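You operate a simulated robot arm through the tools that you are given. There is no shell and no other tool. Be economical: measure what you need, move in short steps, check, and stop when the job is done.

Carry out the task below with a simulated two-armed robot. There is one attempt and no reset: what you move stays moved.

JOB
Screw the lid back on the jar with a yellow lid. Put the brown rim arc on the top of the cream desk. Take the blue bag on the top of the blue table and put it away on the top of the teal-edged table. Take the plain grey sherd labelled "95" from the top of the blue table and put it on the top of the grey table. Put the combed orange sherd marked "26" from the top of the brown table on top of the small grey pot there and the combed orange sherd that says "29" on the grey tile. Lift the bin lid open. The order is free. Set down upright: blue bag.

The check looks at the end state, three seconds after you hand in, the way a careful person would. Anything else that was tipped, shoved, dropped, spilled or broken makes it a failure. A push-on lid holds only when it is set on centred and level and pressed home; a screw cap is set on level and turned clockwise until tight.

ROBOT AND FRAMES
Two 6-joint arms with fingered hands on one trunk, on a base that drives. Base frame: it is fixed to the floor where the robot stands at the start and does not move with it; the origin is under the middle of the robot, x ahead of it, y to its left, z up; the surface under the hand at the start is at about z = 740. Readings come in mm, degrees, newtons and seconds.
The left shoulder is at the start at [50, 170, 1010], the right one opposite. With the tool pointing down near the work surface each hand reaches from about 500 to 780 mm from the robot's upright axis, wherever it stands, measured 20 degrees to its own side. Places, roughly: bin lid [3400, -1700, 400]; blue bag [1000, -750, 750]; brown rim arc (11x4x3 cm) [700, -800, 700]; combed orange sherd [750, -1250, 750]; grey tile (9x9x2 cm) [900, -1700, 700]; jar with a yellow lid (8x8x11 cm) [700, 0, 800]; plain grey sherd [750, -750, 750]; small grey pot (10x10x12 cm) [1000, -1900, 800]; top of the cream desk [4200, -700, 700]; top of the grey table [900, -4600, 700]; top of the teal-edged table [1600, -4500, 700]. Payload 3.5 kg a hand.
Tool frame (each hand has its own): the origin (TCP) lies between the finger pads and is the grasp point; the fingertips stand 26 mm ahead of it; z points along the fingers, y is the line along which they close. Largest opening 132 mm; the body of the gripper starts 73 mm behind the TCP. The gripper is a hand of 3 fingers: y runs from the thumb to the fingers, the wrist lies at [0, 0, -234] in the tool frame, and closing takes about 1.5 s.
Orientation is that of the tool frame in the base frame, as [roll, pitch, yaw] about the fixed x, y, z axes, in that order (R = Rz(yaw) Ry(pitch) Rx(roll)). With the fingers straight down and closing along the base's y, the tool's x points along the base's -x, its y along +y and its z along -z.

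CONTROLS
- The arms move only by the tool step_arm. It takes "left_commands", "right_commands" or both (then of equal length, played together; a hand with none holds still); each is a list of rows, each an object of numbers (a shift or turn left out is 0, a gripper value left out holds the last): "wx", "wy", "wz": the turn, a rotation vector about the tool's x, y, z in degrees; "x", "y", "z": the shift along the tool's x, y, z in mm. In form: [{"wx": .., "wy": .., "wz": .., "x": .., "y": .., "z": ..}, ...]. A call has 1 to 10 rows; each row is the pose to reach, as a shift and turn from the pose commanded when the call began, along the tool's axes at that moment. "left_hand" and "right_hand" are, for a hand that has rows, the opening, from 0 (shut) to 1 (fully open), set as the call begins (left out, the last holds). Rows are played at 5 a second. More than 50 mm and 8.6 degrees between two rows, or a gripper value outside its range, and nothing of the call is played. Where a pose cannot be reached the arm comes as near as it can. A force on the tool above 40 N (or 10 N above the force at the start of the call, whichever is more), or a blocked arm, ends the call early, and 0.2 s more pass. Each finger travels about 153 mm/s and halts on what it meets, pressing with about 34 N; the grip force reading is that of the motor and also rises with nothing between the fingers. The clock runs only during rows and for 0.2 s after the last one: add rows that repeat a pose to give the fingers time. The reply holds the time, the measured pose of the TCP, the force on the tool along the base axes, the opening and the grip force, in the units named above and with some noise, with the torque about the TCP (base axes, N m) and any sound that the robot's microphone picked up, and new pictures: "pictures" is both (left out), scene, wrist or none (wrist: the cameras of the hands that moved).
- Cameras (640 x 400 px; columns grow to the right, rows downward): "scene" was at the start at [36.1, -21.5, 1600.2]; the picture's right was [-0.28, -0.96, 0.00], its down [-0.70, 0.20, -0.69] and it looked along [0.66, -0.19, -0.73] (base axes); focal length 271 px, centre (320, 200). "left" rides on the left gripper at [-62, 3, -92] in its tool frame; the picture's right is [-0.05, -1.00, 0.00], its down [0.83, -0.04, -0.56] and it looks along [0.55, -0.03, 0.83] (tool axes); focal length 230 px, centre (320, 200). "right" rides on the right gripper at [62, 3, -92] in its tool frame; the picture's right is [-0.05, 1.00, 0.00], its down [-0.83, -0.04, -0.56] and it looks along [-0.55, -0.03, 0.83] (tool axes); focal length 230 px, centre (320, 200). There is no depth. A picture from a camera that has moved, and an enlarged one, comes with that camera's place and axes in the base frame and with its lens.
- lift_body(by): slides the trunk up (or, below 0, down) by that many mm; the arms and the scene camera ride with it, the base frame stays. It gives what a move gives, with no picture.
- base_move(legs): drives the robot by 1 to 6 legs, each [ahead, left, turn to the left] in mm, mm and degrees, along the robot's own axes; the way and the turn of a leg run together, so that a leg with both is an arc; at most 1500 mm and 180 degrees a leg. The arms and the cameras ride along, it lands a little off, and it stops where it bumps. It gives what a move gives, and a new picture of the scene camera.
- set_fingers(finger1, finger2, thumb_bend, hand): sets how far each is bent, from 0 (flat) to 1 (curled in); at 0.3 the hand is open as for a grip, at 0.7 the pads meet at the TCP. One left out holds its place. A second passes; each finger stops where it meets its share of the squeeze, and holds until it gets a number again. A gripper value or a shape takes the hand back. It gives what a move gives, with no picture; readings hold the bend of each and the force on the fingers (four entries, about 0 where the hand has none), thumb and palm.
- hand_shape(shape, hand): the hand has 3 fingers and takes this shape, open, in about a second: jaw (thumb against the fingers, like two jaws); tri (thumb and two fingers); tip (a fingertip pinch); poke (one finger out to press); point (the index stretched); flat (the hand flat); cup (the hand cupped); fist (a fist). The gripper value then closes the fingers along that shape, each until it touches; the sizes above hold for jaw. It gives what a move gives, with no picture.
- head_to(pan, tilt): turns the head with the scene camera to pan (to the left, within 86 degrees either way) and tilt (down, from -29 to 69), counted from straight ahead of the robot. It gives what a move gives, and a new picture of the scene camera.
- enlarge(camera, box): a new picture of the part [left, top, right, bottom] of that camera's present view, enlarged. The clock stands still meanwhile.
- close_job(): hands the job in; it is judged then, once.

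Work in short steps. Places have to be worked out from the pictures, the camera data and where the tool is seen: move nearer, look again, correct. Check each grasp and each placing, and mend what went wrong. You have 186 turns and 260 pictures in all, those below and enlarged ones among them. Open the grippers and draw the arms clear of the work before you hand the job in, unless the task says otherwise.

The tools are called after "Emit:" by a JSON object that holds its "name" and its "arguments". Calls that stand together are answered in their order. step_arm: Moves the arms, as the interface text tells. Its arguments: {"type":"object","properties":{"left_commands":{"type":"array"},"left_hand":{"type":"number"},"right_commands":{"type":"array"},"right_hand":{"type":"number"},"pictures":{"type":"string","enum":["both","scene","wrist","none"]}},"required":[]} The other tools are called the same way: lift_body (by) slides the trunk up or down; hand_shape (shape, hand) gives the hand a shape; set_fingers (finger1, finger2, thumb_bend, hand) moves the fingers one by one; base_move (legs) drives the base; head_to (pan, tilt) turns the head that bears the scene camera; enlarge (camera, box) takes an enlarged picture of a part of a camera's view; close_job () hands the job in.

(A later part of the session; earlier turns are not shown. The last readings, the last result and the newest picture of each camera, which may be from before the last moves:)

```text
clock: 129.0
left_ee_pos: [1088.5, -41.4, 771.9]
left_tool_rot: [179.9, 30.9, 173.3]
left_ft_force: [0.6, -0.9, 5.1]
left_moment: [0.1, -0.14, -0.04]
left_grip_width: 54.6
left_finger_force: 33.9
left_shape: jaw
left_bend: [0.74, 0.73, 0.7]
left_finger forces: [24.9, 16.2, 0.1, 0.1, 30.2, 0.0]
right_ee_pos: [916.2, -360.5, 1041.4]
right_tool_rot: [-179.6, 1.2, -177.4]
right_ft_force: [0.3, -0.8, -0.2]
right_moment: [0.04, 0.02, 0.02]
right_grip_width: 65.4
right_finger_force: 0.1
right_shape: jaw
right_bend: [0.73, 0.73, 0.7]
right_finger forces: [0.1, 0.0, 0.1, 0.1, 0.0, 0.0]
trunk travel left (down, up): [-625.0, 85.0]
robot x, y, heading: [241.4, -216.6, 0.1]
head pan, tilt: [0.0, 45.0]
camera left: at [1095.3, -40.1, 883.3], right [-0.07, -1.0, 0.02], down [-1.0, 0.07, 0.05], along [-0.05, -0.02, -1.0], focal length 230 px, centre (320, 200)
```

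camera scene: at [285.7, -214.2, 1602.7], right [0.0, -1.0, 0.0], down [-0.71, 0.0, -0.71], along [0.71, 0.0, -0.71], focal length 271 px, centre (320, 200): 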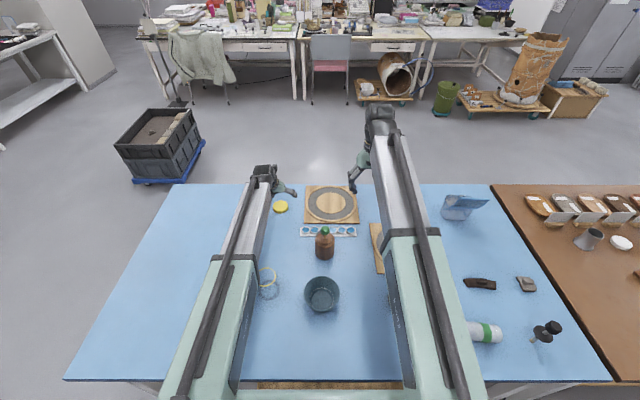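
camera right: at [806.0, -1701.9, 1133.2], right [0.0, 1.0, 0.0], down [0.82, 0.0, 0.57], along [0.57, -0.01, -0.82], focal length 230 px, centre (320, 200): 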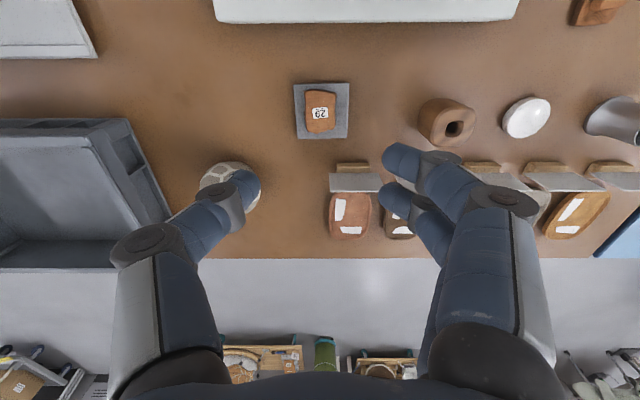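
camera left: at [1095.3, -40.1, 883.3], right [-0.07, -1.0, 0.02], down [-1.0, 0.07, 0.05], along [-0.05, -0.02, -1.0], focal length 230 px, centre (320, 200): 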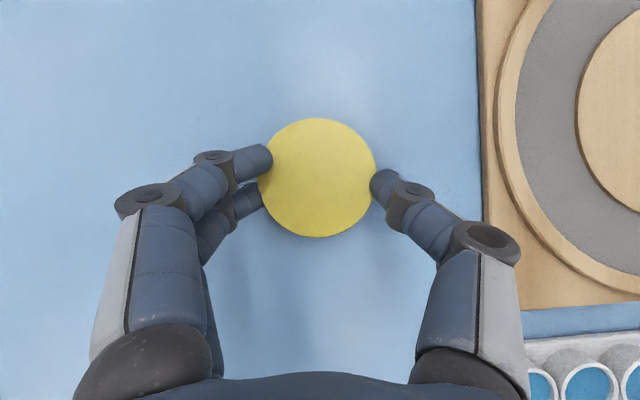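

The lid is gripped. I lift it 90 mm and carry it over to a free spot left of the jar, near [780,95].

Emit:
{"name": "step_arm", "arguments": {"left_commands": [{"x": -23, "z": -39}, {"x": -46, "z": -77}, {"x": -11, "y": 13, "z": -98}, {"x": 23, "y": 25, "z": -118}, {"x": 58, "y": 38, "z": -138}, {"x": 92, "y": 50, "z": -159}, {"x": 127, "y": 63, "z": -179}, {"x": 161, "y": 75, "z": -200}, {"x": 196, "y": 88, "z": -220}, {"x": 230, "y": 100, "z": -241}], "pictures": "both"}}

```text
clock: 131.2
left_ee_pos: [796.7, 102.2, 858.4]
left_tool_rot: [-180.0, 30.6, 173.2]
left_ft_force: [0.2, 0.1, -0.2]
left_moment: [0.0, -0.02, 0.02]
left_grip_width: 23.5
left_finger_force: 34.1
left_shape: jaw
left_bend: [0.78, 0.78, 0.78]
left_finger forces: [0.0, 0.1, 0.0, 0.0, 0.0, 0.0]
left hand out of reach, approached as far as the arm can: row 10
right_ee_pos: [917.9, -362.6, 1040.1]
right_tool_rot: [-179.6, 1.2, -177.5]
right_ft_force: [0.0, 0.2, -0.5]
right_moment: [0.02, 0.04, -0.01]
right_grip_width: 65.5
right_finger_force: 0.1
right_shape: jaw
right_bend: [0.73, 0.73, 0.7]
right_finger forces: [0.0, 0.1, 0.1, 0.0, 0.0, 0.1]
trunk travel left (down, up): [-625.0, 85.0]
robot x, y, heading: [247.1, -216.6, -0.1]
head pan, tilt: [0.0, 45.0]
camera scene: at [286.1, -213.8, 1602.6], right [0.0, -1.0, 0.0], down [-0.71, 0.0, -0.71], along [0.71, 0.0, -0.71], focal length 271 px, centre (320, 200)
camera left: at [804.2, 103.3, 969.7], right [-0.07, -1.0, 0.03], down [-1.0, 0.07, 0.05], along [-0.06, -0.02, -1.0], focal length 230 px, centre (320, 200)
```

scene: 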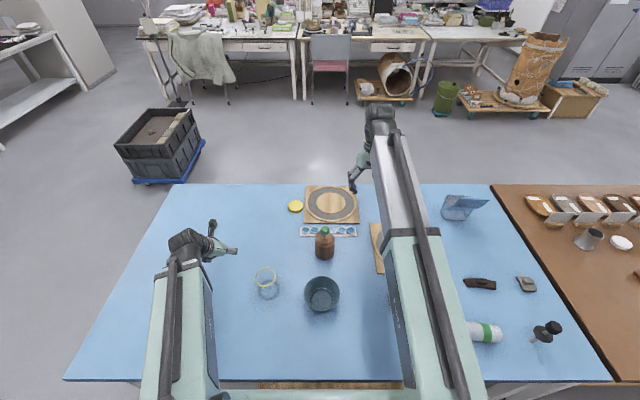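
left: 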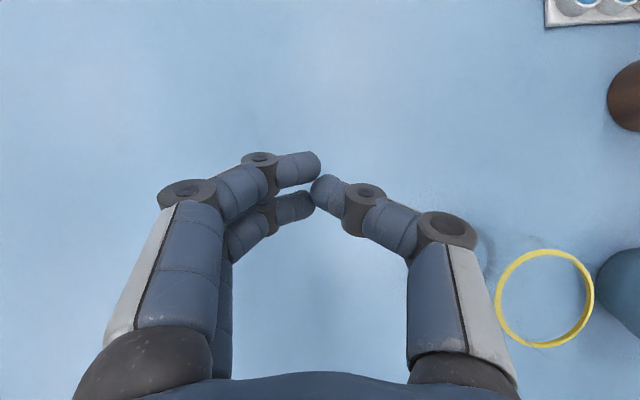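

The lid slipped out during the lift; only the very tips held it. It now lies near [1094,-110] by the trivet board; I zoom in.

Emit:
{"name": "enlarge", "arguments": {"camera": "scene", "box": [240, 170, 370, 310]}}

```text
2.86 times, centred on (305, 240) of scene
camera zoom: at [286.1, -213.8, 1602.6], right [0.0, -1.0, 0.0], down [-0.71, 0.0, -0.71], along [0.71, 0.0, -0.71], focal length 775 px, centre (363, 86)
```

zoom: 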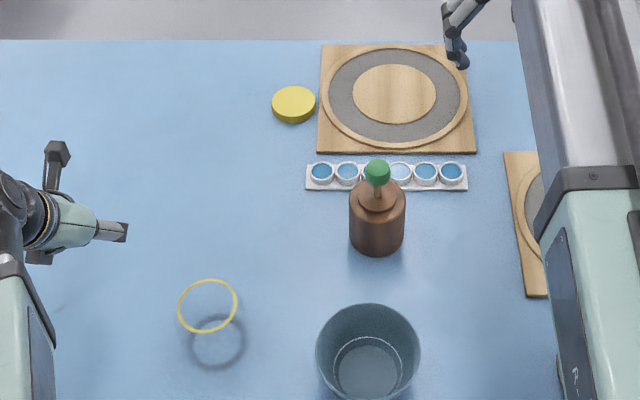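

The lid lies flat but too close to the board for the thumb. I will drag it to nearer free space by pressing closed fingertips lightly on its top. First I bring the closed left hand above it.

Emit:
{"name": "step_arm", "arguments": {"left_commands": [{"x": -28, "y": -19, "z": 20}, {"x": -56, "y": -39, "z": 40}, {"x": -84, "y": -58, "z": 61}, {"x": -112, "y": -78, "z": 81}, {"x": -140, "y": -97, "z": 101}, {"x": -168, "y": -116, "z": 121}, {"x": -196, "y": -136, "z": 142}, {"x": -224, "y": -155, "z": 162}, {"x": -251, "y": -174, "z": 182}, {"x": -251, "y": -174, "z": 182}], "left_hand": 0, "pictures": "wrist"}}

```text
clock: 133.4
left_ee_pos: [1082.8, -107.9, 828.6]
left_tool_rot: [179.9, 30.7, 173.5]
left_ft_force: [0.5, 0.3, -0.5]
left_moment: [0.04, 0.02, 0.0]
left_grip_width: 23.7
left_finger_force: 34.1
left_shape: jaw
left_bend: [0.78, 0.78, 0.78]
left_finger forces: [0.1, 0.1, 0.0, 0.1, 0.0, 0.0]
right_ee_pos: [917.2, -361.6, 1042.2]
right_tool_rot: [-179.6, 1.1, -177.4]
right_ft_force: [-0.2, -0.5, -0.4]
right_moment: [-0.01, 0.01, 0.06]
right_grip_width: 65.4
right_finger_force: 0.0
right_shape: jaw
right_bend: [0.73, 0.73, 0.7]
right_finger forces: [0.1, 0.1, 0.1, 0.0, 0.0, 0.1]
trunk travel left (down, up): [-625.0, 85.0]
robot x, y, heading: [246.3, -215.8, 0.2]
head pan, tilt: [0.0, 45.0]
camera left: at [1090.3, -106.3, 940.2], right [-0.07, -1.0, 0.03], down [-1.0, 0.07, 0.05], along [-0.05, -0.02, -1.0], focal length 230 px, centre (320, 200)
```

left: 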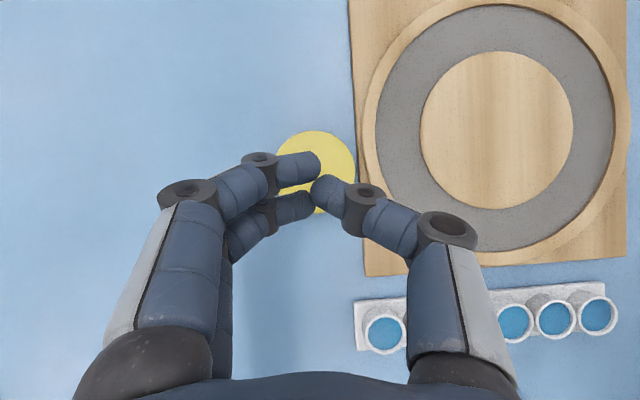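

Tips are above the lid near its centre. I lower until the tips press lightly on it.

Emit:
{"name": "step_arm", "arguments": {"left_commands": [{"x": 12, "z": 20}, {"x": 23, "z": 39}, {"x": 25, "z": 43}, {"x": 26, "z": 44.7}, {"x": 27, "z": 46.4}, {"x": 28, "z": 48.1}, {"x": 29, "z": 49.8}], "pictures": "none"}}

```text
clock: 135.0
left_ee_pos: [1086.1, -107.9, 776.7]
left_tool_rot: [179.8, 31.3, 173.4]
left_ft_force: [10.9, 7.5, 31.3]
left_moment: [0.36, -0.05, -0.1]
left_grip_width: 25.2
left_finger_force: 33.8
left_shape: jaw
left_bend: [0.78, 0.83, 0.78]
left_finger forces: [0.0, 32.6, 0.0, 0.0, 0.0, 0.0]
right_ee_pos: [915.4, -361.7, 1043.3]
right_tool_rot: [-179.7, 1.3, -177.3]
right_ft_force: [0.8, 0.2, -0.2]
right_moment: [0.03, -0.02, 0.01]
right_grip_width: 65.4
right_finger_force: 0.1
right_shape: jaw
right_bend: [0.73, 0.73, 0.7]
right_finger forces: [0.0, 0.1, 0.0, 0.1, 0.1, 0.0]
trunk travel left (down, up): [-625.0, 85.0]
robot x, y, heading: [245.3, -214.3, 0.1]
head pan, tilt: [0.0, 45.0]
```

It presses with 31 N now; I ease off 4 mm and drag the lid toward the robot and to the left.

Emit:
{"name": "step_arm", "arguments": {"left_commands": [{"x": -2, "z": -3.4}, {"x": 12, "y": 8, "z": -12}, {"x": 27, "y": 16, "z": -21}, {"x": 42, "y": 24, "z": -30}, {"x": 57, "y": 32, "z": -39}, {"x": 72, "y": 40, "z": -47}, {"x": 87, "y": 48, "z": -56}, {"x": 102, "y": 56, "z": -65}, {"x": 117, "y": 64.5, "z": -74}], "pictures": "wrist"}}

```text
clock: 137.0
left_ee_pos: [953.3, -27.6, 775.5]
left_tool_rot: [179.9, 30.7, 173.3]
left_ft_force: [0.1, 0.8, -0.1]
left_moment: [0.0, -0.03, -0.01]
left_grip_width: 23.5
left_finger_force: 33.8
left_shape: jaw
left_bend: [0.78, 0.78, 0.77]
left_finger forces: [0.1, 0.0, 0.0, 0.0, 0.0, 0.1]
right_ee_pos: [917.3, -362.4, 1040.3]
right_tool_rot: [-179.7, 1.1, -177.5]
right_ft_force: [-1.2, -0.1, 0.3]
right_moment: [0.04, -0.03, 0.03]
right_grip_width: 65.4
right_finger_force: 0.1
right_shape: jaw
right_bend: [0.73, 0.73, 0.7]
right_finger forces: [0.1, 0.1, 0.0, 0.0, 0.1, 0.0]
trunk travel left (down, up): [-625.0, 85.0]
robot x, y, heading: [247.4, -210.4, 0.3]
head pan, tilt: [0.0, 45.0]
camera left: at [961.1, -25.8, 887.2], right [-0.07, -1.0, 0.03], down [-1.0, 0.07, 0.05], along [-0.06, -0.02, -1.0], focal length 230 px, centre (320, 200)
```

left: 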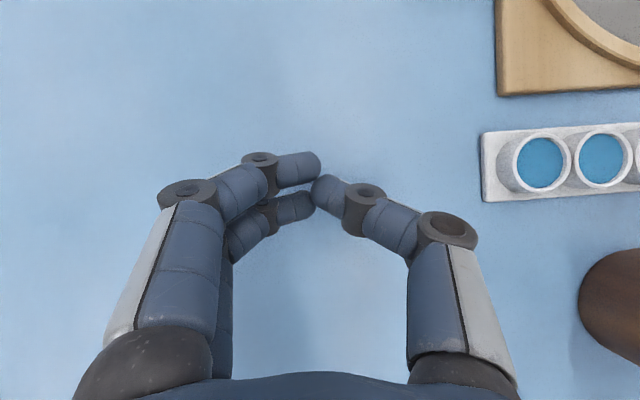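

The fingertips slid off. I check where the lid is now.

Emit:
{"name": "step_arm", "arguments": {"left_commands": [{"x": -20, "z": -34}, {"x": -40, "z": -68}], "pictures": "both"}}

Emit:
{"name": "enlarge", "arguments": {"camera": "scene", "box": [240, 170, 370, 310]}}

```text
clock: 137.6
left_ee_pos: [953.8, -26.6, 856.2]
left_tool_rot: [179.8, 30.6, 173.4]
left_ft_force: [0.1, -0.6, -0.4]
left_moment: [-0.03, -0.01, 0.03]
left_grip_width: 23.3
left_finger_force: 34.0
left_shape: jaw
left_bend: [0.78, 0.78, 0.77]
left_finger forces: [0.0, 0.0, 0.0, 0.0, 0.0, 0.0]
right_ee_pos: [917.1, -362.2, 1040.4]
right_tool_rot: [-179.7, 1.1, -177.5]
right_ft_force: [-0.6, 0.2, 0.3]
right_moment: [-0.02, 0.02, 0.03]
right_grip_width: 65.4
right_finger_force: 0.0
right_shape: jaw
right_bend: [0.73, 0.73, 0.7]
right_finger forces: [0.0, 0.0, 0.0, 0.1, 0.0, 0.0]
trunk travel left (down, up): [-625.0, 85.0]
robot x, y, heading: [243.5, -213.4, 0.2]
head pan, tilt: [0.0, 45.0]
camera scene: at [285.7, -214.2, 1602.6], right [0.0, -1.0, 0.0], down [-0.71, 0.0, -0.71], along [0.71, 0.0, -0.71], focal length 271 px, centre (320, 200)
camera left: at [960.8, -25.4, 966.4], right [-0.07, -1.0, 0.03], down [-1.0, 0.07, 0.05], along [-0.05, -0.02, -1.0], focal length 230 px, centre (320, 200)
```

scene: 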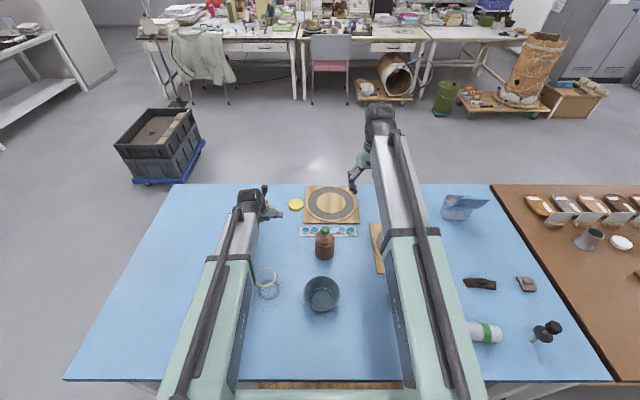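
left: 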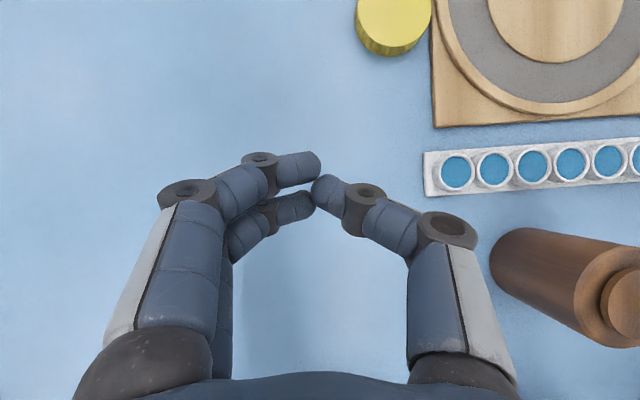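

```text
2.86 times, centred on (305, 240) of scene
camera zoom: at [285.7, -214.2, 1602.6], right [0.0, -1.0, 0.0], down [-0.71, 0.0, -0.71], along [0.71, 0.0, -0.71], focal length 775 px, centre (363, 86)
```

zoom: 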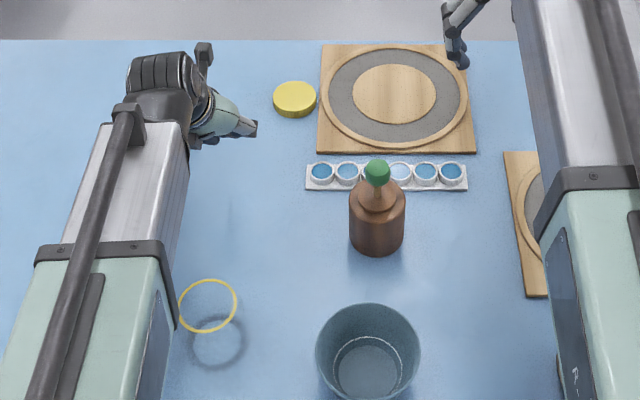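

The lid hasn't moved; it lies flat at [1103,-110]. It is better taken from the far side. Before leaving this side I fetch the brown arc: I raise and straighten the left hand, back off and drive to the arc.

Emit:
{"name": "step_arm", "arguments": {"left_commands": [{"x": -20, "z": -34, "wy": 6}, {"x": -41, "z": -69, "wy": 12}, {"x": -61, "z": -103, "wy": 18}, {"x": -61, "z": -103, "wy": 24}, {"x": -61, "z": -103, "wy": 30.6}], "pictures": "none"}}

Emit:
{"name": "base_move", "arguments": {"legs": [[-190, 0, 0], [0, -380, 0]]}}

Emit:
{"name": "step_arm", "arguments": {"right_commands": [{"z": 20}, {"z": 60}, {"z": 100}, {"z": 140}], "right_hand": 0.6, "pictures": "wrist"}}

```text
clock: 138.8
left_ee_pos: [954.1, -27.0, 973.7]
left_tool_rot: [179.9, 0.0, 173.3]
left_ft_force: [-0.2, 0.1, 0.7]
left_moment: [-0.01, 0.01, 0.0]
left_grip_width: 23.2
left_finger_force: 34.1
left_shape: jaw
left_bend: [0.78, 0.78, 0.77]
left_finger forces: [0.0, 0.0, 0.0, 0.0, 0.0, 0.0]
right_ee_pos: [917.6, -361.0, 1040.4]
right_tool_rot: [-179.7, 1.1, -177.4]
right_ft_force: [0.2, 0.0, -0.8]
right_moment: [0.01, 0.01, 0.0]
right_grip_width: 65.3
right_finger_force: 0.2
right_shape: jaw
right_bend: [0.73, 0.73, 0.7]
right_finger forces: [0.1, 0.1, 0.0, 0.0, 0.0, 0.0]
trunk travel left (down, up): [-625.0, 85.0]
robot x, y, heading: [243.0, -216.2, 0.2]
head pan, tilt: [0.0, 45.0]
```

```text
clock: 142.4
left_ee_pos: [763.9, -407.0, 974.9]
left_tool_rot: [179.9, 0.1, 173.4]
left_ft_force: [0.0, -0.1, -0.1]
left_moment: [0.04, 0.01, 0.01]
left_grip_width: 23.3
left_finger_force: 34.2
left_shape: jaw
left_bend: [0.78, 0.78, 0.77]
left_finger forces: [0.1, 0.1, 0.1, 0.0, 0.1, 0.1]
right_ee_pos: [727.3, -742.1, 1040.3]
right_tool_rot: [-179.7, 1.2, -177.5]
right_ft_force: [-0.3, -1.2, 0.3]
right_moment: [0.02, 0.0, 0.02]
right_grip_width: 65.2
right_finger_force: 0.0
right_shape: jaw
right_bend: [0.73, 0.73, 0.7]
right_finger forces: [0.0, 0.1, 0.0, 0.0, 0.0, 0.1]
trunk travel left (down, up): [-625.0, 85.0]
robot x, y, heading: [56.6, -593.5, 0.2]
head pan, tilt: [0.0, 45.0]
camera scene: at [95.7, -594.7, 1602.6], right [0.0, -1.0, 0.0], down [-0.71, 0.0, -0.71], along [0.71, 0.0, -0.71], focal length 271 px, centre (320, 200)
```

scene: 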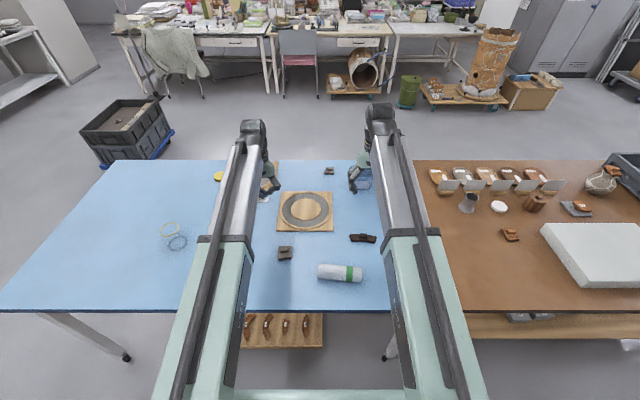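

```text
clock: 143.4
left_ee_pos: [763.8, -406.6, 974.0]
left_tool_rot: [179.9, 0.1, 173.4]
left_ft_force: [0.4, 0.1, 0.6]
left_moment: [0.02, -0.03, -0.01]
left_grip_width: 23.5
left_finger_force: 33.9
left_shape: jaw
left_bend: [0.78, 0.78, 0.77]
left_finger forces: [0.0, 0.0, 0.0, 0.1, 0.1, 0.0]
right_ee_pos: [730.0, -743.6, 899.9]
right_tool_rot: [-179.7, 1.0, -177.4]
right_ft_force: [0.4, -1.1, 1.1]
right_moment: [-0.01, 0.0, 0.0]
right_grip_width: 78.6
right_finger_force: 0.0
right_shape: jaw
right_bend: [0.71, 0.71, 0.71]
right_finger forces: [0.0, 0.0, 0.0, 0.1, 0.1, 0.0]
trunk travel left (down, up): [-625.0, 85.0]
robot x, y, heading: [59.6, -593.8, 0.5]
head pan, tilt: [0.0, 45.0]
camera right: at [667.2, -743.4, 992.6], right [0.01, 1.0, 0.0], down [0.82, 0.0, 0.57], along [0.57, -0.01, -0.82], focal length 230 px, centre (320, 200)
```

right: 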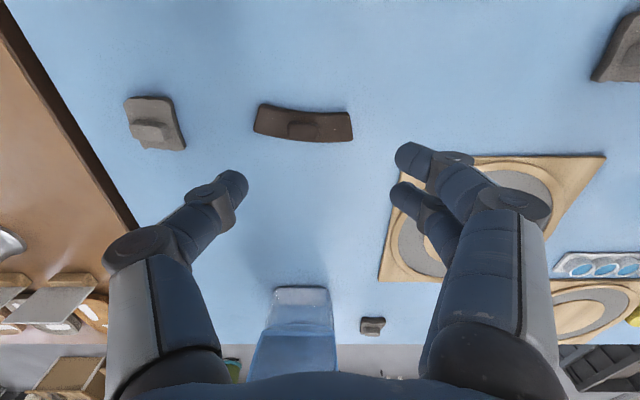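

The arc is centred at about [737,-763], long side along y. I turn the right hand about 97° so the fingers close across its short side.

Emit:
{"name": "step_arm", "arguments": {"right_commands": [{"x": -7, "y": -20, "wz": 8}, {"x": -7, "y": -20, "wz": 16}, {"x": -7, "y": -20, "wz": 24}, {"x": -7, "y": -20, "wz": 32}, {"x": -7, "y": -20, "wz": 40}, {"x": -7, "y": -20, "wz": 48}, {"x": -7, "y": -20, "wz": 56}, {"x": -7, "y": -20, "wz": 64}, {"x": -7, "y": -20, "wz": 72}, {"x": -7, "y": -20, "wz": 80}], "pictures": "none"}}

Emit:
{"name": "step_arm", "arguments": {"right_commands": [{"wz": 8}, {"wz": 16.5, "z": 30}, {"wz": 16.5, "z": 60}, {"wz": 16.5, "z": 60}], "pictures": "wrist"}}

```text
clock: 145.6
left_ee_pos: [764.1, -406.5, 974.6]
left_tool_rot: [179.9, 0.1, 173.5]
left_ft_force: [0.4, -0.3, -0.5]
left_moment: [0.06, -0.03, 0.0]
left_grip_width: 23.2
left_finger_force: 34.1
left_shape: jaw
left_bend: [0.78, 0.78, 0.77]
left_finger forces: [0.0, 0.0, 0.0, 0.1, 0.0, 0.1]
right_ee_pos: [737.6, -762.1, 901.2]
right_tool_rot: [178.9, 0.5, 102.5]
right_ft_force: [-0.7, 0.2, -0.4]
right_moment: [-0.01, -0.03, 0.03]
right_grip_width: 78.7
right_finger_force: 0.1
right_shape: jaw
right_bend: [0.71, 0.71, 0.71]
right_finger forces: [0.0, 0.0, 0.1, 0.0, 0.0, 0.0]
trunk travel left (down, up): [-625.0, 85.0]
robot x, y, heading: [56.5, -596.7, 0.3]
head pan, tilt: [0.0, 45.0]
```

```text
clock: 146.6
left_ee_pos: [764.4, -406.1, 973.2]
left_tool_rot: [180.0, 0.1, 173.4]
left_ft_force: [-0.3, 0.7, 0.4]
left_moment: [0.0, -0.03, -0.01]
left_grip_width: 23.5
left_finger_force: 34.1
left_shape: jaw
left_bend: [0.78, 0.78, 0.77]
left_finger forces: [0.1, 0.0, 0.0, 0.1, 0.0, 0.1]
right_ee_pos: [740.0, -761.2, 840.4]
right_tool_rot: [178.8, 0.1, 86.1]
right_ft_force: [-0.2, 0.1, 1.6]
right_moment: [-0.01, -0.04, 0.0]
right_grip_width: 78.6
right_finger_force: 0.1
right_shape: jaw
right_bend: [0.71, 0.71, 0.71]
right_finger forces: [0.0, 0.0, 0.0, 0.0, 0.0, 0.1]
trunk travel left (down, up): [-625.0, 85.0]
robot x, y, heading: [53.4, -590.7, 0.3]
head pan, tilt: [0.0, 45.0]
camera right: at [744.6, -701.0, 933.7], right [0.99, -0.12, 0.02], down [-0.11, -0.82, 0.56], along [-0.05, -0.55, -0.83], focal length 230 px, centre (320, 200)
```

right: 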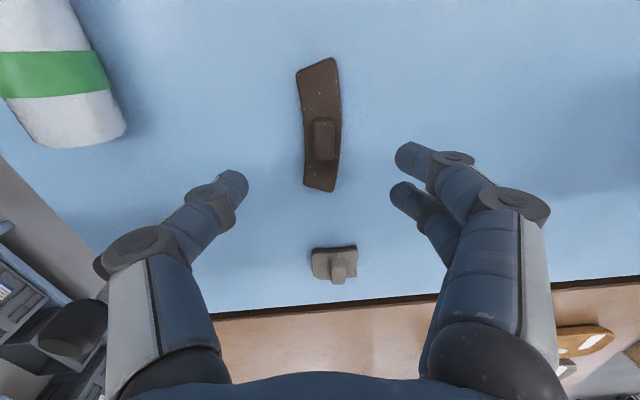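

Well aligned. I lower to z≈770 and grip.

Emit:
{"name": "step_arm", "arguments": {"right_commands": [{"y": 2, "z": 35}, {"y": 2, "z": 60}, {"y": 2, "z": 70}, {"y": 2, "z": 70}], "pictures": "none"}}

Emit:
{"name": "step_arm", "arguments": {"right_commands": [{}, {}, {}, {}, {}], "right_hand": 0, "pictures": "wrist"}}

Emit:
{"name": "step_arm", "arguments": {"right_commands": [{"z": -20}, {"z": -60}, {"z": -100}, {"z": -150}, {"z": -200}, {"z": -230}], "pictures": "wrist"}}

```text
clock: 147.6
left_ee_pos: [763.8, -406.3, 973.2]
left_tool_rot: [179.9, 0.1, 173.4]
left_ft_force: [0.1, 0.8, 0.0]
left_moment: [0.0, 0.03, 0.0]
left_grip_width: 23.4
left_finger_force: 34.0
left_shape: jaw
left_bend: [0.78, 0.78, 0.77]
left_finger forces: [0.1, 0.0, 0.0, 0.0, 0.0, 0.0]
right_ee_pos: [742.4, -762.1, 770.8]
right_tool_rot: [178.8, 0.2, 86.1]
right_ft_force: [-0.1, -0.1, 0.8]
right_moment: [0.01, -0.01, -0.01]
right_grip_width: 78.6
right_finger_force: 0.0
right_shape: jaw
right_bend: [0.71, 0.71, 0.71]
right_finger forces: [0.1, 0.0, 0.0, 0.0, 0.1, 0.0]
trunk travel left (down, up): [-625.0, 85.0]
robot x, y, heading: [54.8, -593.3, 0.2]
head pan, tilt: [0.0, 45.0]
```

```text
clock: 148.8
left_ee_pos: [764.3, -407.8, 974.3]
left_tool_rot: [179.9, 0.1, 173.4]
left_ft_force: [0.1, 0.0, 0.2]
left_moment: [0.0, 0.0, -0.01]
left_grip_width: 23.3
left_finger_force: 34.1
left_shape: jaw
left_bend: [0.78, 0.78, 0.77]
left_finger forces: [0.0, 0.0, 0.0, 0.0, 0.0, 0.0]
right_ee_pos: [743.5, -762.7, 771.2]
right_tool_rot: [178.8, 0.1, 86.1]
right_ft_force: [0.7, -0.2, 1.1]
right_moment: [0.02, 0.04, -0.01]
right_grip_width: 24.0
right_finger_force: 33.9
right_shape: jaw
right_bend: [0.73, 0.73, 0.7]
right_finger forces: [15.4, 15.0, 0.0, 0.0, 30.3, 0.0]
trunk travel left (down, up): [-625.0, 85.0]
robot x, y, heading: [54.4, -595.3, 0.2]
head pan, tilt: [0.0, 45.0]
camera right: at [748.2, -701.8, 863.7], right [0.99, -0.12, 0.02], down [-0.11, -0.82, 0.56], along [-0.05, -0.55, -0.83], focal length 230 px, centre (320, 200)
```

right: 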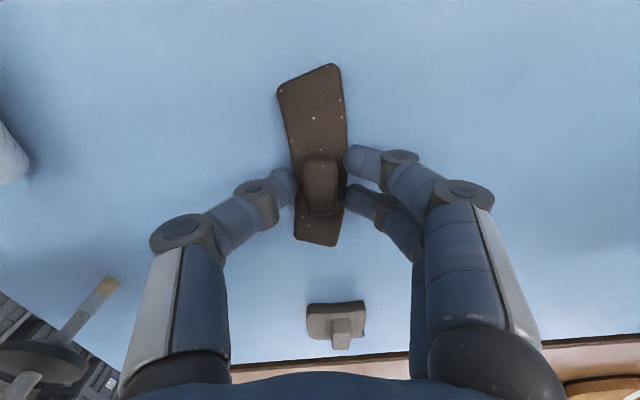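

```text
clock: 150.2
left_ee_pos: [764.4, -406.7, 974.7]
left_tool_rot: [179.9, 0.0, 173.5]
left_ft_force: [-0.4, 0.5, -0.5]
left_moment: [0.01, -0.03, 0.02]
left_grip_width: 23.2
left_finger_force: 33.5
left_shape: jaw
left_bend: [0.78, 0.78, 0.77]
left_finger forces: [0.1, 0.1, 0.0, 0.0, 0.0, 0.1]
right_ee_pos: [736.5, -762.3, 1001.7]
right_tool_rot: [178.9, 0.2, 86.1]
right_ft_force: [0.7, -0.4, -0.9]
right_moment: [0.02, 0.01, 0.0]
right_grip_width: 23.9
right_finger_force: 34.3
right_shape: jaw
right_bend: [0.73, 0.73, 0.7]
right_finger forces: [15.2, 15.0, 0.0, 0.0, 29.4, 0.0]
trunk travel left (down, up): [-625.0, 85.0]
robot x, y, heading: [55.6, -591.7, 0.1]
head pan, tilt: [0.0, 45.0]
camera right: at [743.2, -701.7, 1094.5], right [0.99, -0.12, 0.02], down [-0.11, -0.82, 0.56], along [-0.05, -0.55, -0.83], focal length 230 px, centre (320, 200)
```

right: 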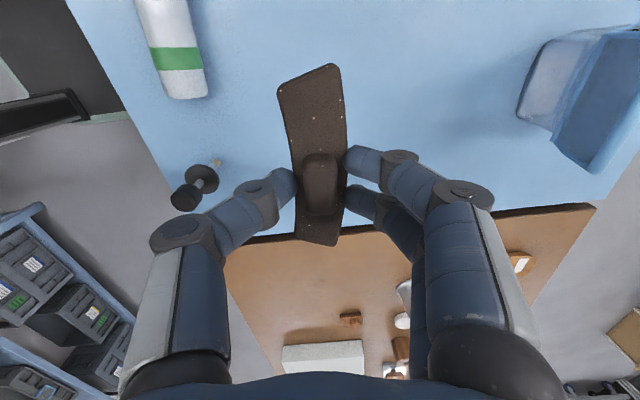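

The arc is held firmly. Now I drive around the left end of the blue table to its far side, on the way to the cream desk.

Emit:
{"name": "base_move", "arguments": {"legs": [[0, 1445, 0], [1500, 0, 0], [95, 0, 0], [0, -1000, 0]]}}

```text
clock: 169.9
left_ee_pos: [2358.1, 66.0, 974.0]
left_tool_rot: [179.9, 0.1, 173.5]
left_ft_force: [0.2, 0.1, 0.0]
left_moment: [0.0, -0.01, 0.02]
left_grip_width: 23.4
left_finger_force: 34.2
left_shape: jaw
left_bend: [0.78, 0.78, 0.77]
left_finger forces: [0.1, 0.0, 0.0, 0.0, 0.0, 0.0]
right_ee_pos: [2333.7, -289.4, 1002.0]
right_tool_rot: [178.8, 0.2, 86.4]
right_ft_force: [0.5, 0.0, -0.5]
right_moment: [-0.02, 0.04, -0.01]
right_grip_width: 24.0
right_finger_force: 34.0
right_shape: jaw
right_bend: [0.73, 0.73, 0.7]
right_finger forces: [15.2, 14.9, 0.0, 0.0, 29.4, 0.0]
trunk travel left (down, up): [-625.0, 85.0]
robot x, y, heading: [1651.5, -123.7, 0.4]
head pan, tilt: [0.0, 45.0]
camera scene: at [1691.0, -123.1, 1602.6], right [0.01, -1.0, 0.0], down [-0.71, 0.0, -0.71], along [0.71, 0.01, -0.71], focal length 271 px, centre (320, 200)
```

scene: 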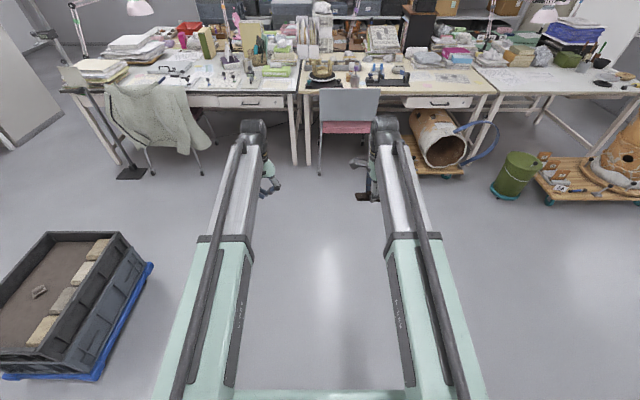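

The cream desk is the middle one, front edge at x≈3650, with a free area at its right front. I drive closer and look.

Emit:
{"name": "base_move", "arguments": {"legs": [[0, -750, 0], [1200, 0, 0]]}}

Emit:
{"name": "enlarge", "arguments": {"camera": "scene", "box": [160, 80, 480, 260]}}

```text
clock: 179.6
left_ee_pos: [3570.5, -654.9, 973.5]
left_tool_rot: [180.0, 0.1, 174.4]
left_ft_force: [0.2, -0.1, 0.6]
left_moment: [0.03, 0.03, 0.01]
left_grip_width: 23.4
left_finger_force: 33.9
left_shape: jaw
left_bend: [0.78, 0.78, 0.77]
left_finger forces: [0.1, 0.0, 0.0, 0.0, 0.1, 0.0]
right_ee_pos: [3549.1, -1010.3, 1001.5]
right_tool_rot: [178.8, 0.2, 87.1]
right_ft_force: [0.4, 0.0, -1.2]
right_moment: [0.01, -0.01, 0.0]
right_grip_width: 24.1
right_finger_force: 34.1
right_shape: jaw
right_bend: [0.73, 0.73, 0.7]
right_finger forces: [15.2, 14.9, 0.0, 0.0, 29.1, 0.0]
trunk travel left (down, up): [-625.0, 85.0]
robot x, y, heading: [2864.4, -854.4, 1.3]
head pan, tilt: [0.0, 45.0]
camera scene: at [2905.7, -852.9, 1602.6], right [0.02, -1.0, 0.0], down [-0.71, -0.01, -0.71], along [0.71, 0.01, -0.71], focal length 271 px, centre (320, 200)
```

scene: 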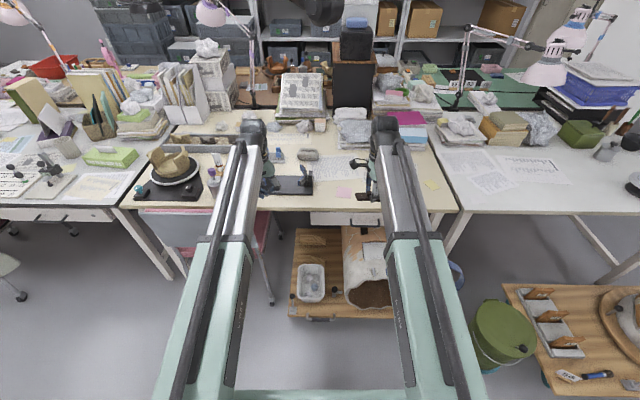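

```text
2.00 times, centred on (320, 170) of scene
camera zoom: at [2905.7, -852.9, 1602.6], right [0.02, -1.0, 0.0], down [-0.71, -0.01, -0.71], along [0.71, 0.01, -0.71], focal length 542 px, centre (320, 260)
```

zoom: 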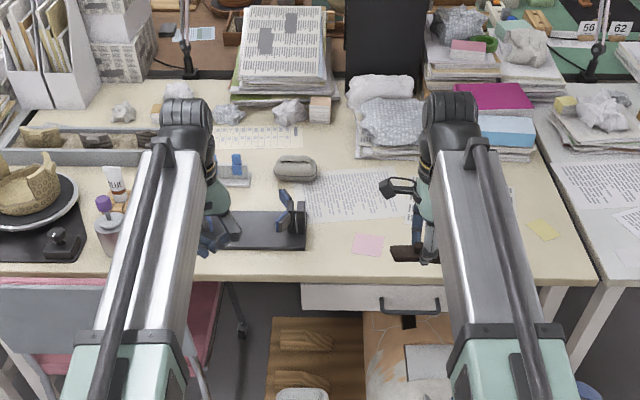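

The free bare strip near the desk's front edge is around [3762,-1120]. I drive ahead and right so that the right hand is over it.

Emit:
{"name": "base_move", "arguments": {"legs": [[205, -110, -1.3]]}}

Emit:
{"name": "step_arm", "arguments": {"right_commands": [{"z": 40}, {"z": 80}, {"z": 110}], "pictures": "wrist"}}

```text
clock: 181.4
left_ee_pos: [3781.7, -780.5, 973.1]
left_tool_rot: [180.0, -0.1, 173.0]
left_ft_force: [-0.5, 0.5, -0.3]
left_moment: [0.03, 0.04, -0.03]
left_grip_width: 23.6
left_finger_force: 34.0
left_shape: jaw
left_bend: [0.78, 0.78, 0.77]
left_finger forces: [0.0, 0.1, 0.0, 0.0, 0.0, 0.0]
right_ee_pos: [3753.6, -1136.3, 1001.1]
right_tool_rot: [178.9, 0.1, 85.6]
right_ft_force: [-0.4, -0.5, -1.2]
right_moment: [0.0, -0.01, -0.01]
right_grip_width: 24.1
right_finger_force: 33.7
right_shape: jaw
right_bend: [0.73, 0.73, 0.7]
right_finger forces: [15.2, 14.9, 0.0, 0.0, 29.1, 0.1]
trunk travel left (down, up): [-625.0, 85.0]
robot x, y, heading: [3074.9, -963.3, -0.2]
head pan, tilt: [0.0, 45.0]
camera scene: at [3113.8, -962.9, 1602.6], right [0.0, -1.0, 0.0], down [-0.71, 0.0, -0.71], along [0.71, 0.0, -0.71], focal length 271 px, centre (320, 200)
```

scene: 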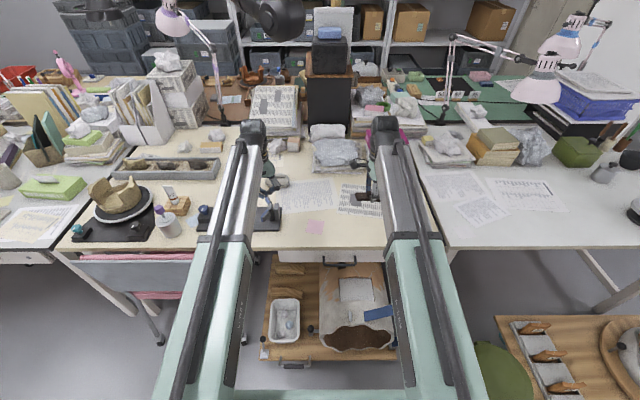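

```text
clock: 182.2
left_ee_pos: [3781.7, -779.7, 974.1]
left_tool_rot: [180.0, 0.1, 173.0]
left_ft_force: [-0.5, 0.4, 1.2]
left_moment: [-0.02, -0.03, 0.0]
left_grip_width: 23.3
left_finger_force: 34.3
left_shape: jaw
left_bend: [0.78, 0.78, 0.77]
left_finger forces: [0.0, 0.1, 0.0, 0.0, 0.0, 0.1]
right_ee_pos: [3755.1, -1136.2, 890.2]
right_tool_rot: [178.8, 0.1, 85.7]
right_ft_force: [-0.2, -0.1, -1.3]
right_moment: [0.04, 0.01, 0.02]
right_grip_width: 23.9
right_finger_force: 33.7
right_shape: jaw
right_bend: [0.73, 0.73, 0.7]
right_finger forces: [15.2, 14.8, 0.1, 0.0, 28.7, 0.0]
trunk travel left (down, up): [-625.0, 85.0]
robot x, y, heading: [3073.2, -963.5, 0.0]
head pan, tilt: [0.0, 45.0]
camera right: at [3761.9, -1075.3, 982.9], right [0.99, -0.13, 0.02], down [-0.12, -0.82, 0.56], along [-0.05, -0.55, -0.83], focal length 230 px, centre (320, 200)
```

right: 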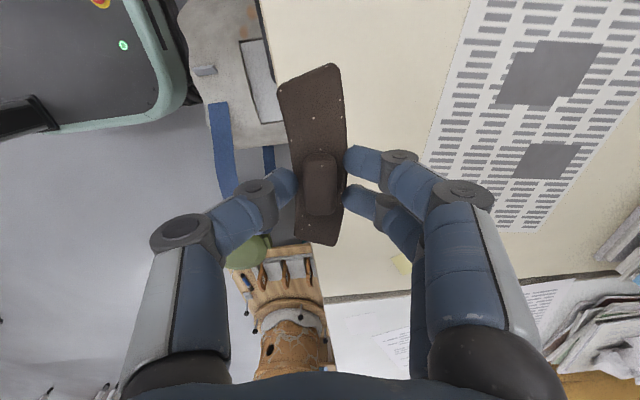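

The desk's edge is about 25 mm from the arc, so I shift 40 mm inward and lower to z≈790.

Emit:
{"name": "step_arm", "arguments": {"right_commands": [{"y": 20}, {"y": 40}, {"y": 40, "z": 35}, {"y": 40, "z": 70}, {"y": 40, "z": 95}, {"y": 40, "z": 95}], "pictures": "wrist"}}

```text
clock: 183.6
left_ee_pos: [3782.2, -779.8, 974.2]
left_tool_rot: [179.9, 0.1, 173.0]
left_ft_force: [-0.3, 0.5, -0.4]
left_moment: [0.0, -0.01, 0.01]
left_grip_width: 23.6
left_finger_force: 33.5
left_shape: jaw
left_bend: [0.78, 0.78, 0.77]
left_finger forces: [0.1, 0.0, 0.0, 0.0, 0.0, 0.1]
right_ee_pos: [3796.6, -1139.3, 798.7]
right_tool_rot: [178.8, 0.2, 85.7]
right_ft_force: [0.8, -0.9, -1.5]
right_moment: [0.01, 0.01, -0.04]
right_grip_width: 23.5
right_finger_force: 33.5
right_shape: jaw
right_bend: [0.73, 0.73, 0.7]
right_finger forces: [15.1, 14.8, 0.0, 0.0, 27.9, 0.1]
trunk travel left (down, up): [-625.0, 85.0]
robot x, y, heading: [3073.8, -962.8, 0.0]
head pan, tilt: [0.0, 45.0]
camera right: at [3803.6, -1078.6, 890.1], right [0.99, -0.13, 0.02], down [-0.12, -0.82, 0.56], along [-0.05, -0.55, -0.83], focal length 230 px, centre (320, 200)
```

right: 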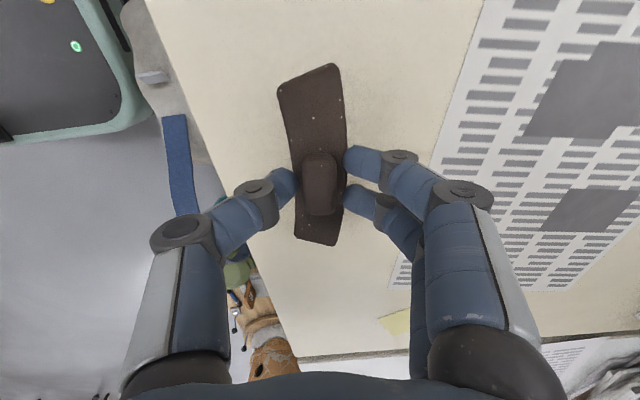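

Good clear spot. I lower in small steps until contact.

Emit:
{"name": "step_arm", "arguments": {"right_commands": [{"z": 10}, {"z": 18}, {"z": 23}, {"z": 26}, {"z": 28}, {"z": 30}, {"z": 32}], "pictures": "none"}}

```text
clock: 185.2
left_ee_pos: [3779.7, -780.0, 975.2]
left_tool_rot: [180.0, 0.3, 173.0]
left_ft_force: [0.2, -0.1, -0.1]
left_moment: [-0.01, 0.01, -0.01]
left_grip_width: 23.2
left_finger_force: 33.8
left_shape: jaw
left_bend: [0.78, 0.78, 0.77]
left_finger forces: [0.0, 0.1, 0.1, 0.0, 0.1, 0.0]
right_ee_pos: [3796.4, -1140.0, 769.2]
right_tool_rot: [178.5, 0.2, 85.7]
right_ft_force: [-0.8, -1.7, 29.0]
right_moment: [-0.01, -0.05, -0.03]
right_grip_width: 25.1
right_finger_force: 34.2
right_shape: jaw
right_bend: [0.73, 0.73, 0.71]
right_finger forces: [19.8, 19.6, 0.0, 0.0, 39.8, 0.0]
trunk travel left (down, up): [-625.0, 85.0]
robot x, y, heading: [3068.5, -964.3, -0.2]
head pan, tilt: [0.0, 45.0]
```

Firm contact with the desk (z≈769). I ease up 2 mm, release and raise.

Emit:
{"name": "step_arm", "arguments": {"right_commands": [{"z": -2}, {"z": -2}, {"z": -2}, {"z": -2}, {"z": -2}], "right_hand": 0.55, "pictures": "none"}}

Emit:
{"name": "step_arm", "arguments": {"right_commands": [{"z": -40}, {"z": -80}, {"z": -120}, {"z": -165}, {"z": -210}, {"z": -240}], "pictures": "wrist"}}

```text
clock: 186.4
left_ee_pos: [3780.5, -779.8, 975.2]
left_tool_rot: [179.9, 0.1, 173.1]
left_ft_force: [0.0, -0.3, -0.2]
left_moment: [0.01, 0.0, 0.02]
left_grip_width: 23.3
left_finger_force: 34.3
left_shape: jaw
left_bend: [0.78, 0.78, 0.77]
left_finger forces: [0.0, 0.0, 0.0, 0.0, 0.0, 0.0]
right_ee_pos: [3798.5, -1138.9, 767.3]
right_tool_rot: [178.8, 0.3, 85.7]
right_ft_force: [2.1, -0.3, 6.9]
right_moment: [0.07, 0.24, 0.02]
right_grip_width: 67.8
right_finger_force: 0.0
right_shape: jaw
right_bend: [0.72, 0.72, 0.71]
right_finger forces: [0.0, 0.1, 0.0, 0.0, 7.4, 0.0]
trunk travel left (down, up): [-625.0, 85.0]
robot x, y, heading: [3073.6, -960.6, -0.4]
head pan, tilt: [0.0, 45.0]
```

```text
clock: 187.8
left_ee_pos: [3781.0, -780.0, 973.7]
left_tool_rot: [-180.0, 0.1, 172.9]
left_ft_force: [0.3, 0.8, 0.2]
left_moment: [0.03, 0.01, -0.01]
left_grip_width: 23.7
left_finger_force: 34.5
left_shape: jaw
left_bend: [0.78, 0.78, 0.77]
left_finger forces: [0.1, 0.1, 0.1, 0.1, 0.2, 0.0]
right_ee_pos: [3792.0, -1138.7, 1008.9]
right_tool_rot: [178.9, 0.2, 85.6]
right_ft_force: [-0.3, 0.1, 0.1]
right_moment: [-0.02, 0.0, 0.01]
right_grip_width: 71.7
right_finger_force: 0.1
right_shape: jaw
right_bend: [0.72, 0.72, 0.7]
right_finger forces: [0.0, 0.0, 0.0, 0.0, 0.1, 0.0]
trunk travel left (down, up): [-625.0, 85.0]
robot x, y, heading: [3071.2, -962.9, -0.0]
head pan, tilt: [0.0, 45.0]
camera right: at [3798.2, -1077.8, 1101.2], right [0.99, -0.13, 0.02], down [-0.12, -0.82, 0.56], along [-0.05, -0.55, -0.83], focal length 230 px, centre (320, 200)
```

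right: 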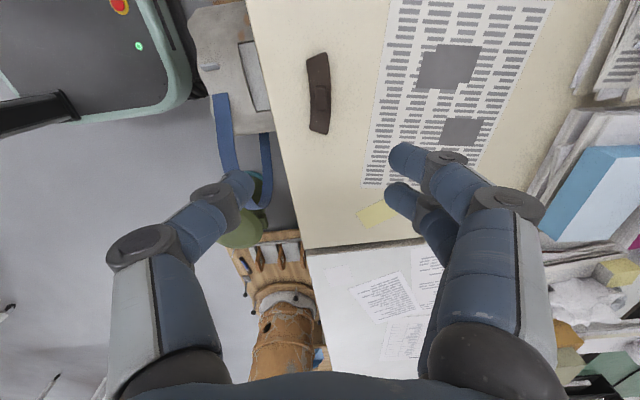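

The arc lies on the cream desk. Now the bin: I back off and move right to look at it.

Emit:
{"name": "base_move", "arguments": {"legs": [[-450, 0, 0], [0, -640, 0]]}}

Emit:
{"name": "enlarge", "arguments": {"camera": "scene", "box": [220, 130, 440, 300]}}

```text
clock: 193.7
left_ee_pos: [3326.2, -1430.6, 974.6]
left_tool_rot: [179.9, 0.1, 172.6]
left_ft_force: [-0.1, -0.5, -0.1]
left_moment: [0.03, -0.02, 0.01]
left_grip_width: 23.4
left_finger_force: 34.0
left_shape: jaw
left_bend: [0.78, 0.78, 0.77]
left_finger forces: [0.1, 0.0, 0.0, 0.0, 0.1, 0.0]
right_ee_pos: [3334.0, -1788.5, 1008.3]
right_tool_rot: [178.8, 0.3, 85.3]
right_ft_force: [0.1, 0.5, 0.1]
right_moment: [0.03, -0.03, 0.04]
right_grip_width: 72.0
right_finger_force: 0.0
right_shape: jaw
right_bend: [0.72, 0.72, 0.7]
right_finger forces: [0.0, 0.0, 0.1, 0.0, 0.0, 0.0]
trunk travel left (down, up): [-625.0, 85.0]
robot x, y, heading: [2613.6, -1606.7, -0.5]
head pan, tilt: [0.0, 45.0]
camera scene: at [2655.8, -1607.5, 1602.6], right [-0.01, -1.0, 0.0], down [-0.71, 0.01, -0.71], along [0.71, -0.01, -0.71], focal length 271 px, centre (320, 200)
```

scene: 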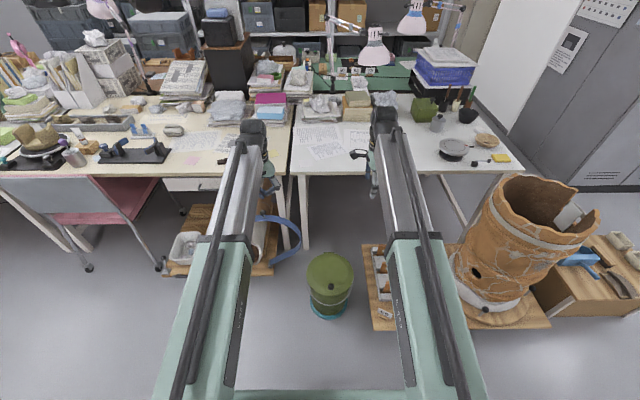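

```text
2.35 times, centred on (330, 215) of scene
camera zoom: at [2655.8, -1607.5, 1602.6], right [-0.01, -1.0, 0.0], down [-0.71, 0.01, -0.71], along [0.71, -0.01, -0.71], focal length 638 px, centre (296, 165)
```

zoom: 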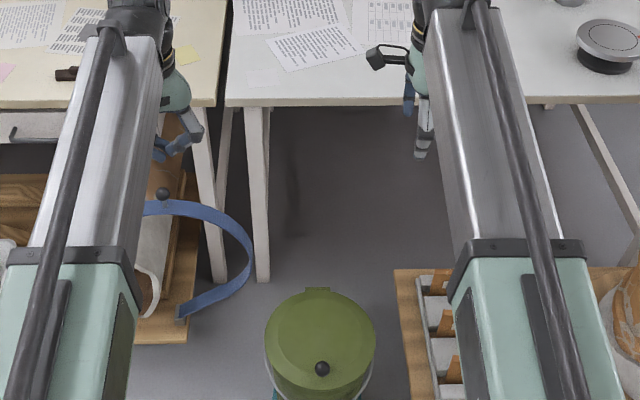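

The bin lid is hinged at the far side, with a black knob at its front (about [3267,-1668,420]). I'll pinch the knob with the left hand (closing along y, so it can pivot) and follow the lid's arc. I drive into place and lower the trunk.

Emit:
{"name": "base_move", "arguments": {"legs": [[147, -222, 0.5]]}}

Emit:
{"name": "lift_body", "arguments": {"by": -300}}

Emit:
{"name": "step_arm", "arguments": {"left_commands": [{"x": 40}, {"x": 80}, {"x": 120}, {"x": 160}, {"x": 190}, {"x": 190}], "left_hand": 0.6, "pictures": "both"}}

```text
clock: 195.6
left_ee_pos: [3471.4, -1644.6, 973.8]
left_tool_rot: [179.9, 0.1, 173.1]
left_ft_force: [1.0, 0.4, -0.2]
left_moment: [0.04, 0.01, 0.0]
left_grip_width: 23.4
left_finger_force: 34.0
left_shape: jaw
left_bend: [0.78, 0.78, 0.77]
left_finger forces: [0.0, 0.1, 0.0, 0.0, 0.0, 0.0]
right_ee_pos: [3483.8, -2003.0, 1006.2]
right_tool_rot: [178.8, 0.1, 85.9]
right_ft_force: [0.4, -1.1, -0.5]
right_moment: [0.02, 0.05, 0.02]
right_grip_width: 71.8
right_finger_force: 0.1
right_shape: jaw
right_bend: [0.72, 0.72, 0.7]
right_finger forces: [0.0, 0.0, 0.0, 0.0, 0.1, 0.1]
trunk travel left (down, up): [-625.0, 85.0]
robot x, y, heading: [2762.5, -1827.8, -0.1]
head pan, tilt: [0.0, 45.0]
camera scene: at [2802.6, -1829.5, 1602.6], right [0.0, -1.0, 0.0], down [-0.71, 0.0, -0.71], along [0.71, 0.0, -0.71], focal length 271 px, centre (320, 200)
```

scene: 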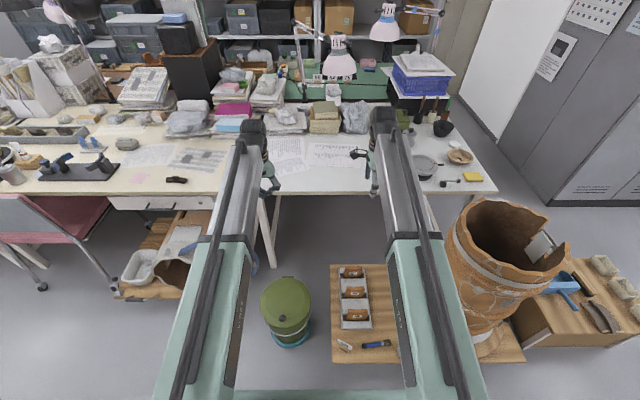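

```text
clock: 198.6
left_ee_pos: [3470.5, -1644.4, 674.7]
left_tool_rot: [179.8, 0.1, 173.1]
left_ft_force: [-0.8, 0.0, 0.5]
left_moment: [0.01, -0.02, -0.01]
left_grip_width: 23.3
left_finger_force: 34.0
left_shape: jaw
left_bend: [0.78, 0.78, 0.77]
left_finger forces: [0.0, 0.0, 0.1, 0.0, 0.0, 0.0]
right_ee_pos: [3480.7, -2003.9, 708.6]
right_tool_rot: [178.8, 0.2, 85.8]
right_ft_force: [-0.6, 0.9, -0.7]
right_moment: [0.06, 0.0, -0.02]
right_grip_width: 72.0
right_finger_force: 0.1
right_shape: jaw
right_bend: [0.72, 0.72, 0.7]
right_finger forces: [0.0, 0.0, 0.0, 0.0, 0.0, 0.1]
trunk travel left (down, up): [-325.0, 385.0]
robot x, y, heading: [2761.6, -1827.6, 0.0]
head pan, tilt: [0.0, 45.0]
```

```text
clock: 200.0
left_ee_pos: [3280.7, -1622.6, 673.9]
left_tool_rot: [179.9, 0.1, 173.0]
left_ft_force: [0.8, -0.6, 0.6]
left_moment: [0.01, 0.0, 0.01]
left_grip_width: 78.7
left_finger_force: 0.2
left_shape: jaw
left_bend: [0.71, 0.71, 0.71]
left_finger forces: [0.0, 0.0, 0.1, 0.1, 0.0, 0.0]
right_ee_pos: [3482.3, -2003.2, 707.9]
right_tool_rot: [178.8, 0.2, 85.9]
right_ft_force: [0.0, 0.8, -0.4]
right_moment: [0.01, -0.01, -0.04]
right_grip_width: 72.0
right_finger_force: 0.0
right_shape: jaw
right_bend: [0.72, 0.72, 0.7]
right_finger forces: [0.0, 0.0, 0.0, 0.0, 0.0, 0.1]
trunk travel left (down, up): [-325.0, 385.0]
robot x, y, heading: [2762.4, -1828.7, -0.1]
head pan, tilt: [0.0, 45.0]
camera scene: at [2801.7, -1828.3, 1302.6], right [0.0, -1.0, 0.0], down [-0.71, 0.0, -0.71], along [0.71, 0.0, -0.71], focal length 271 px, centre (320, 200)
camera left: at [3342.9, -1627.1, 766.4], right [-0.07, -1.0, 0.0], down [-0.83, 0.06, 0.55], along [-0.55, 0.04, -0.83], focal length 230 px, centre (320, 200)
```

scene: 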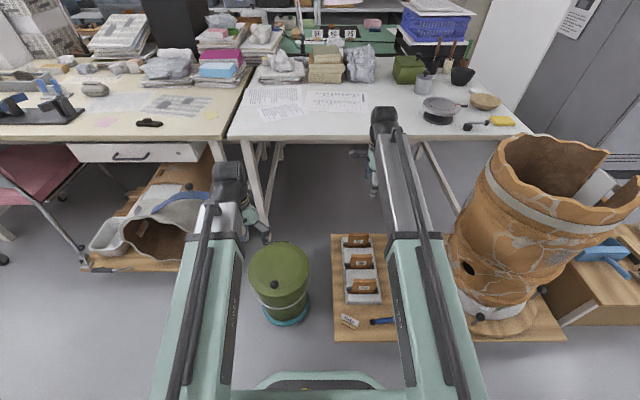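
left: 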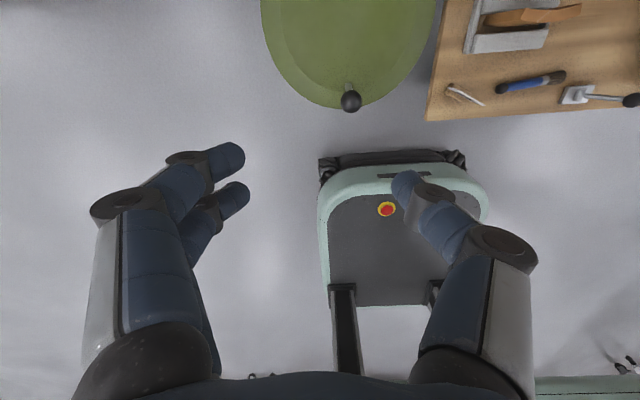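

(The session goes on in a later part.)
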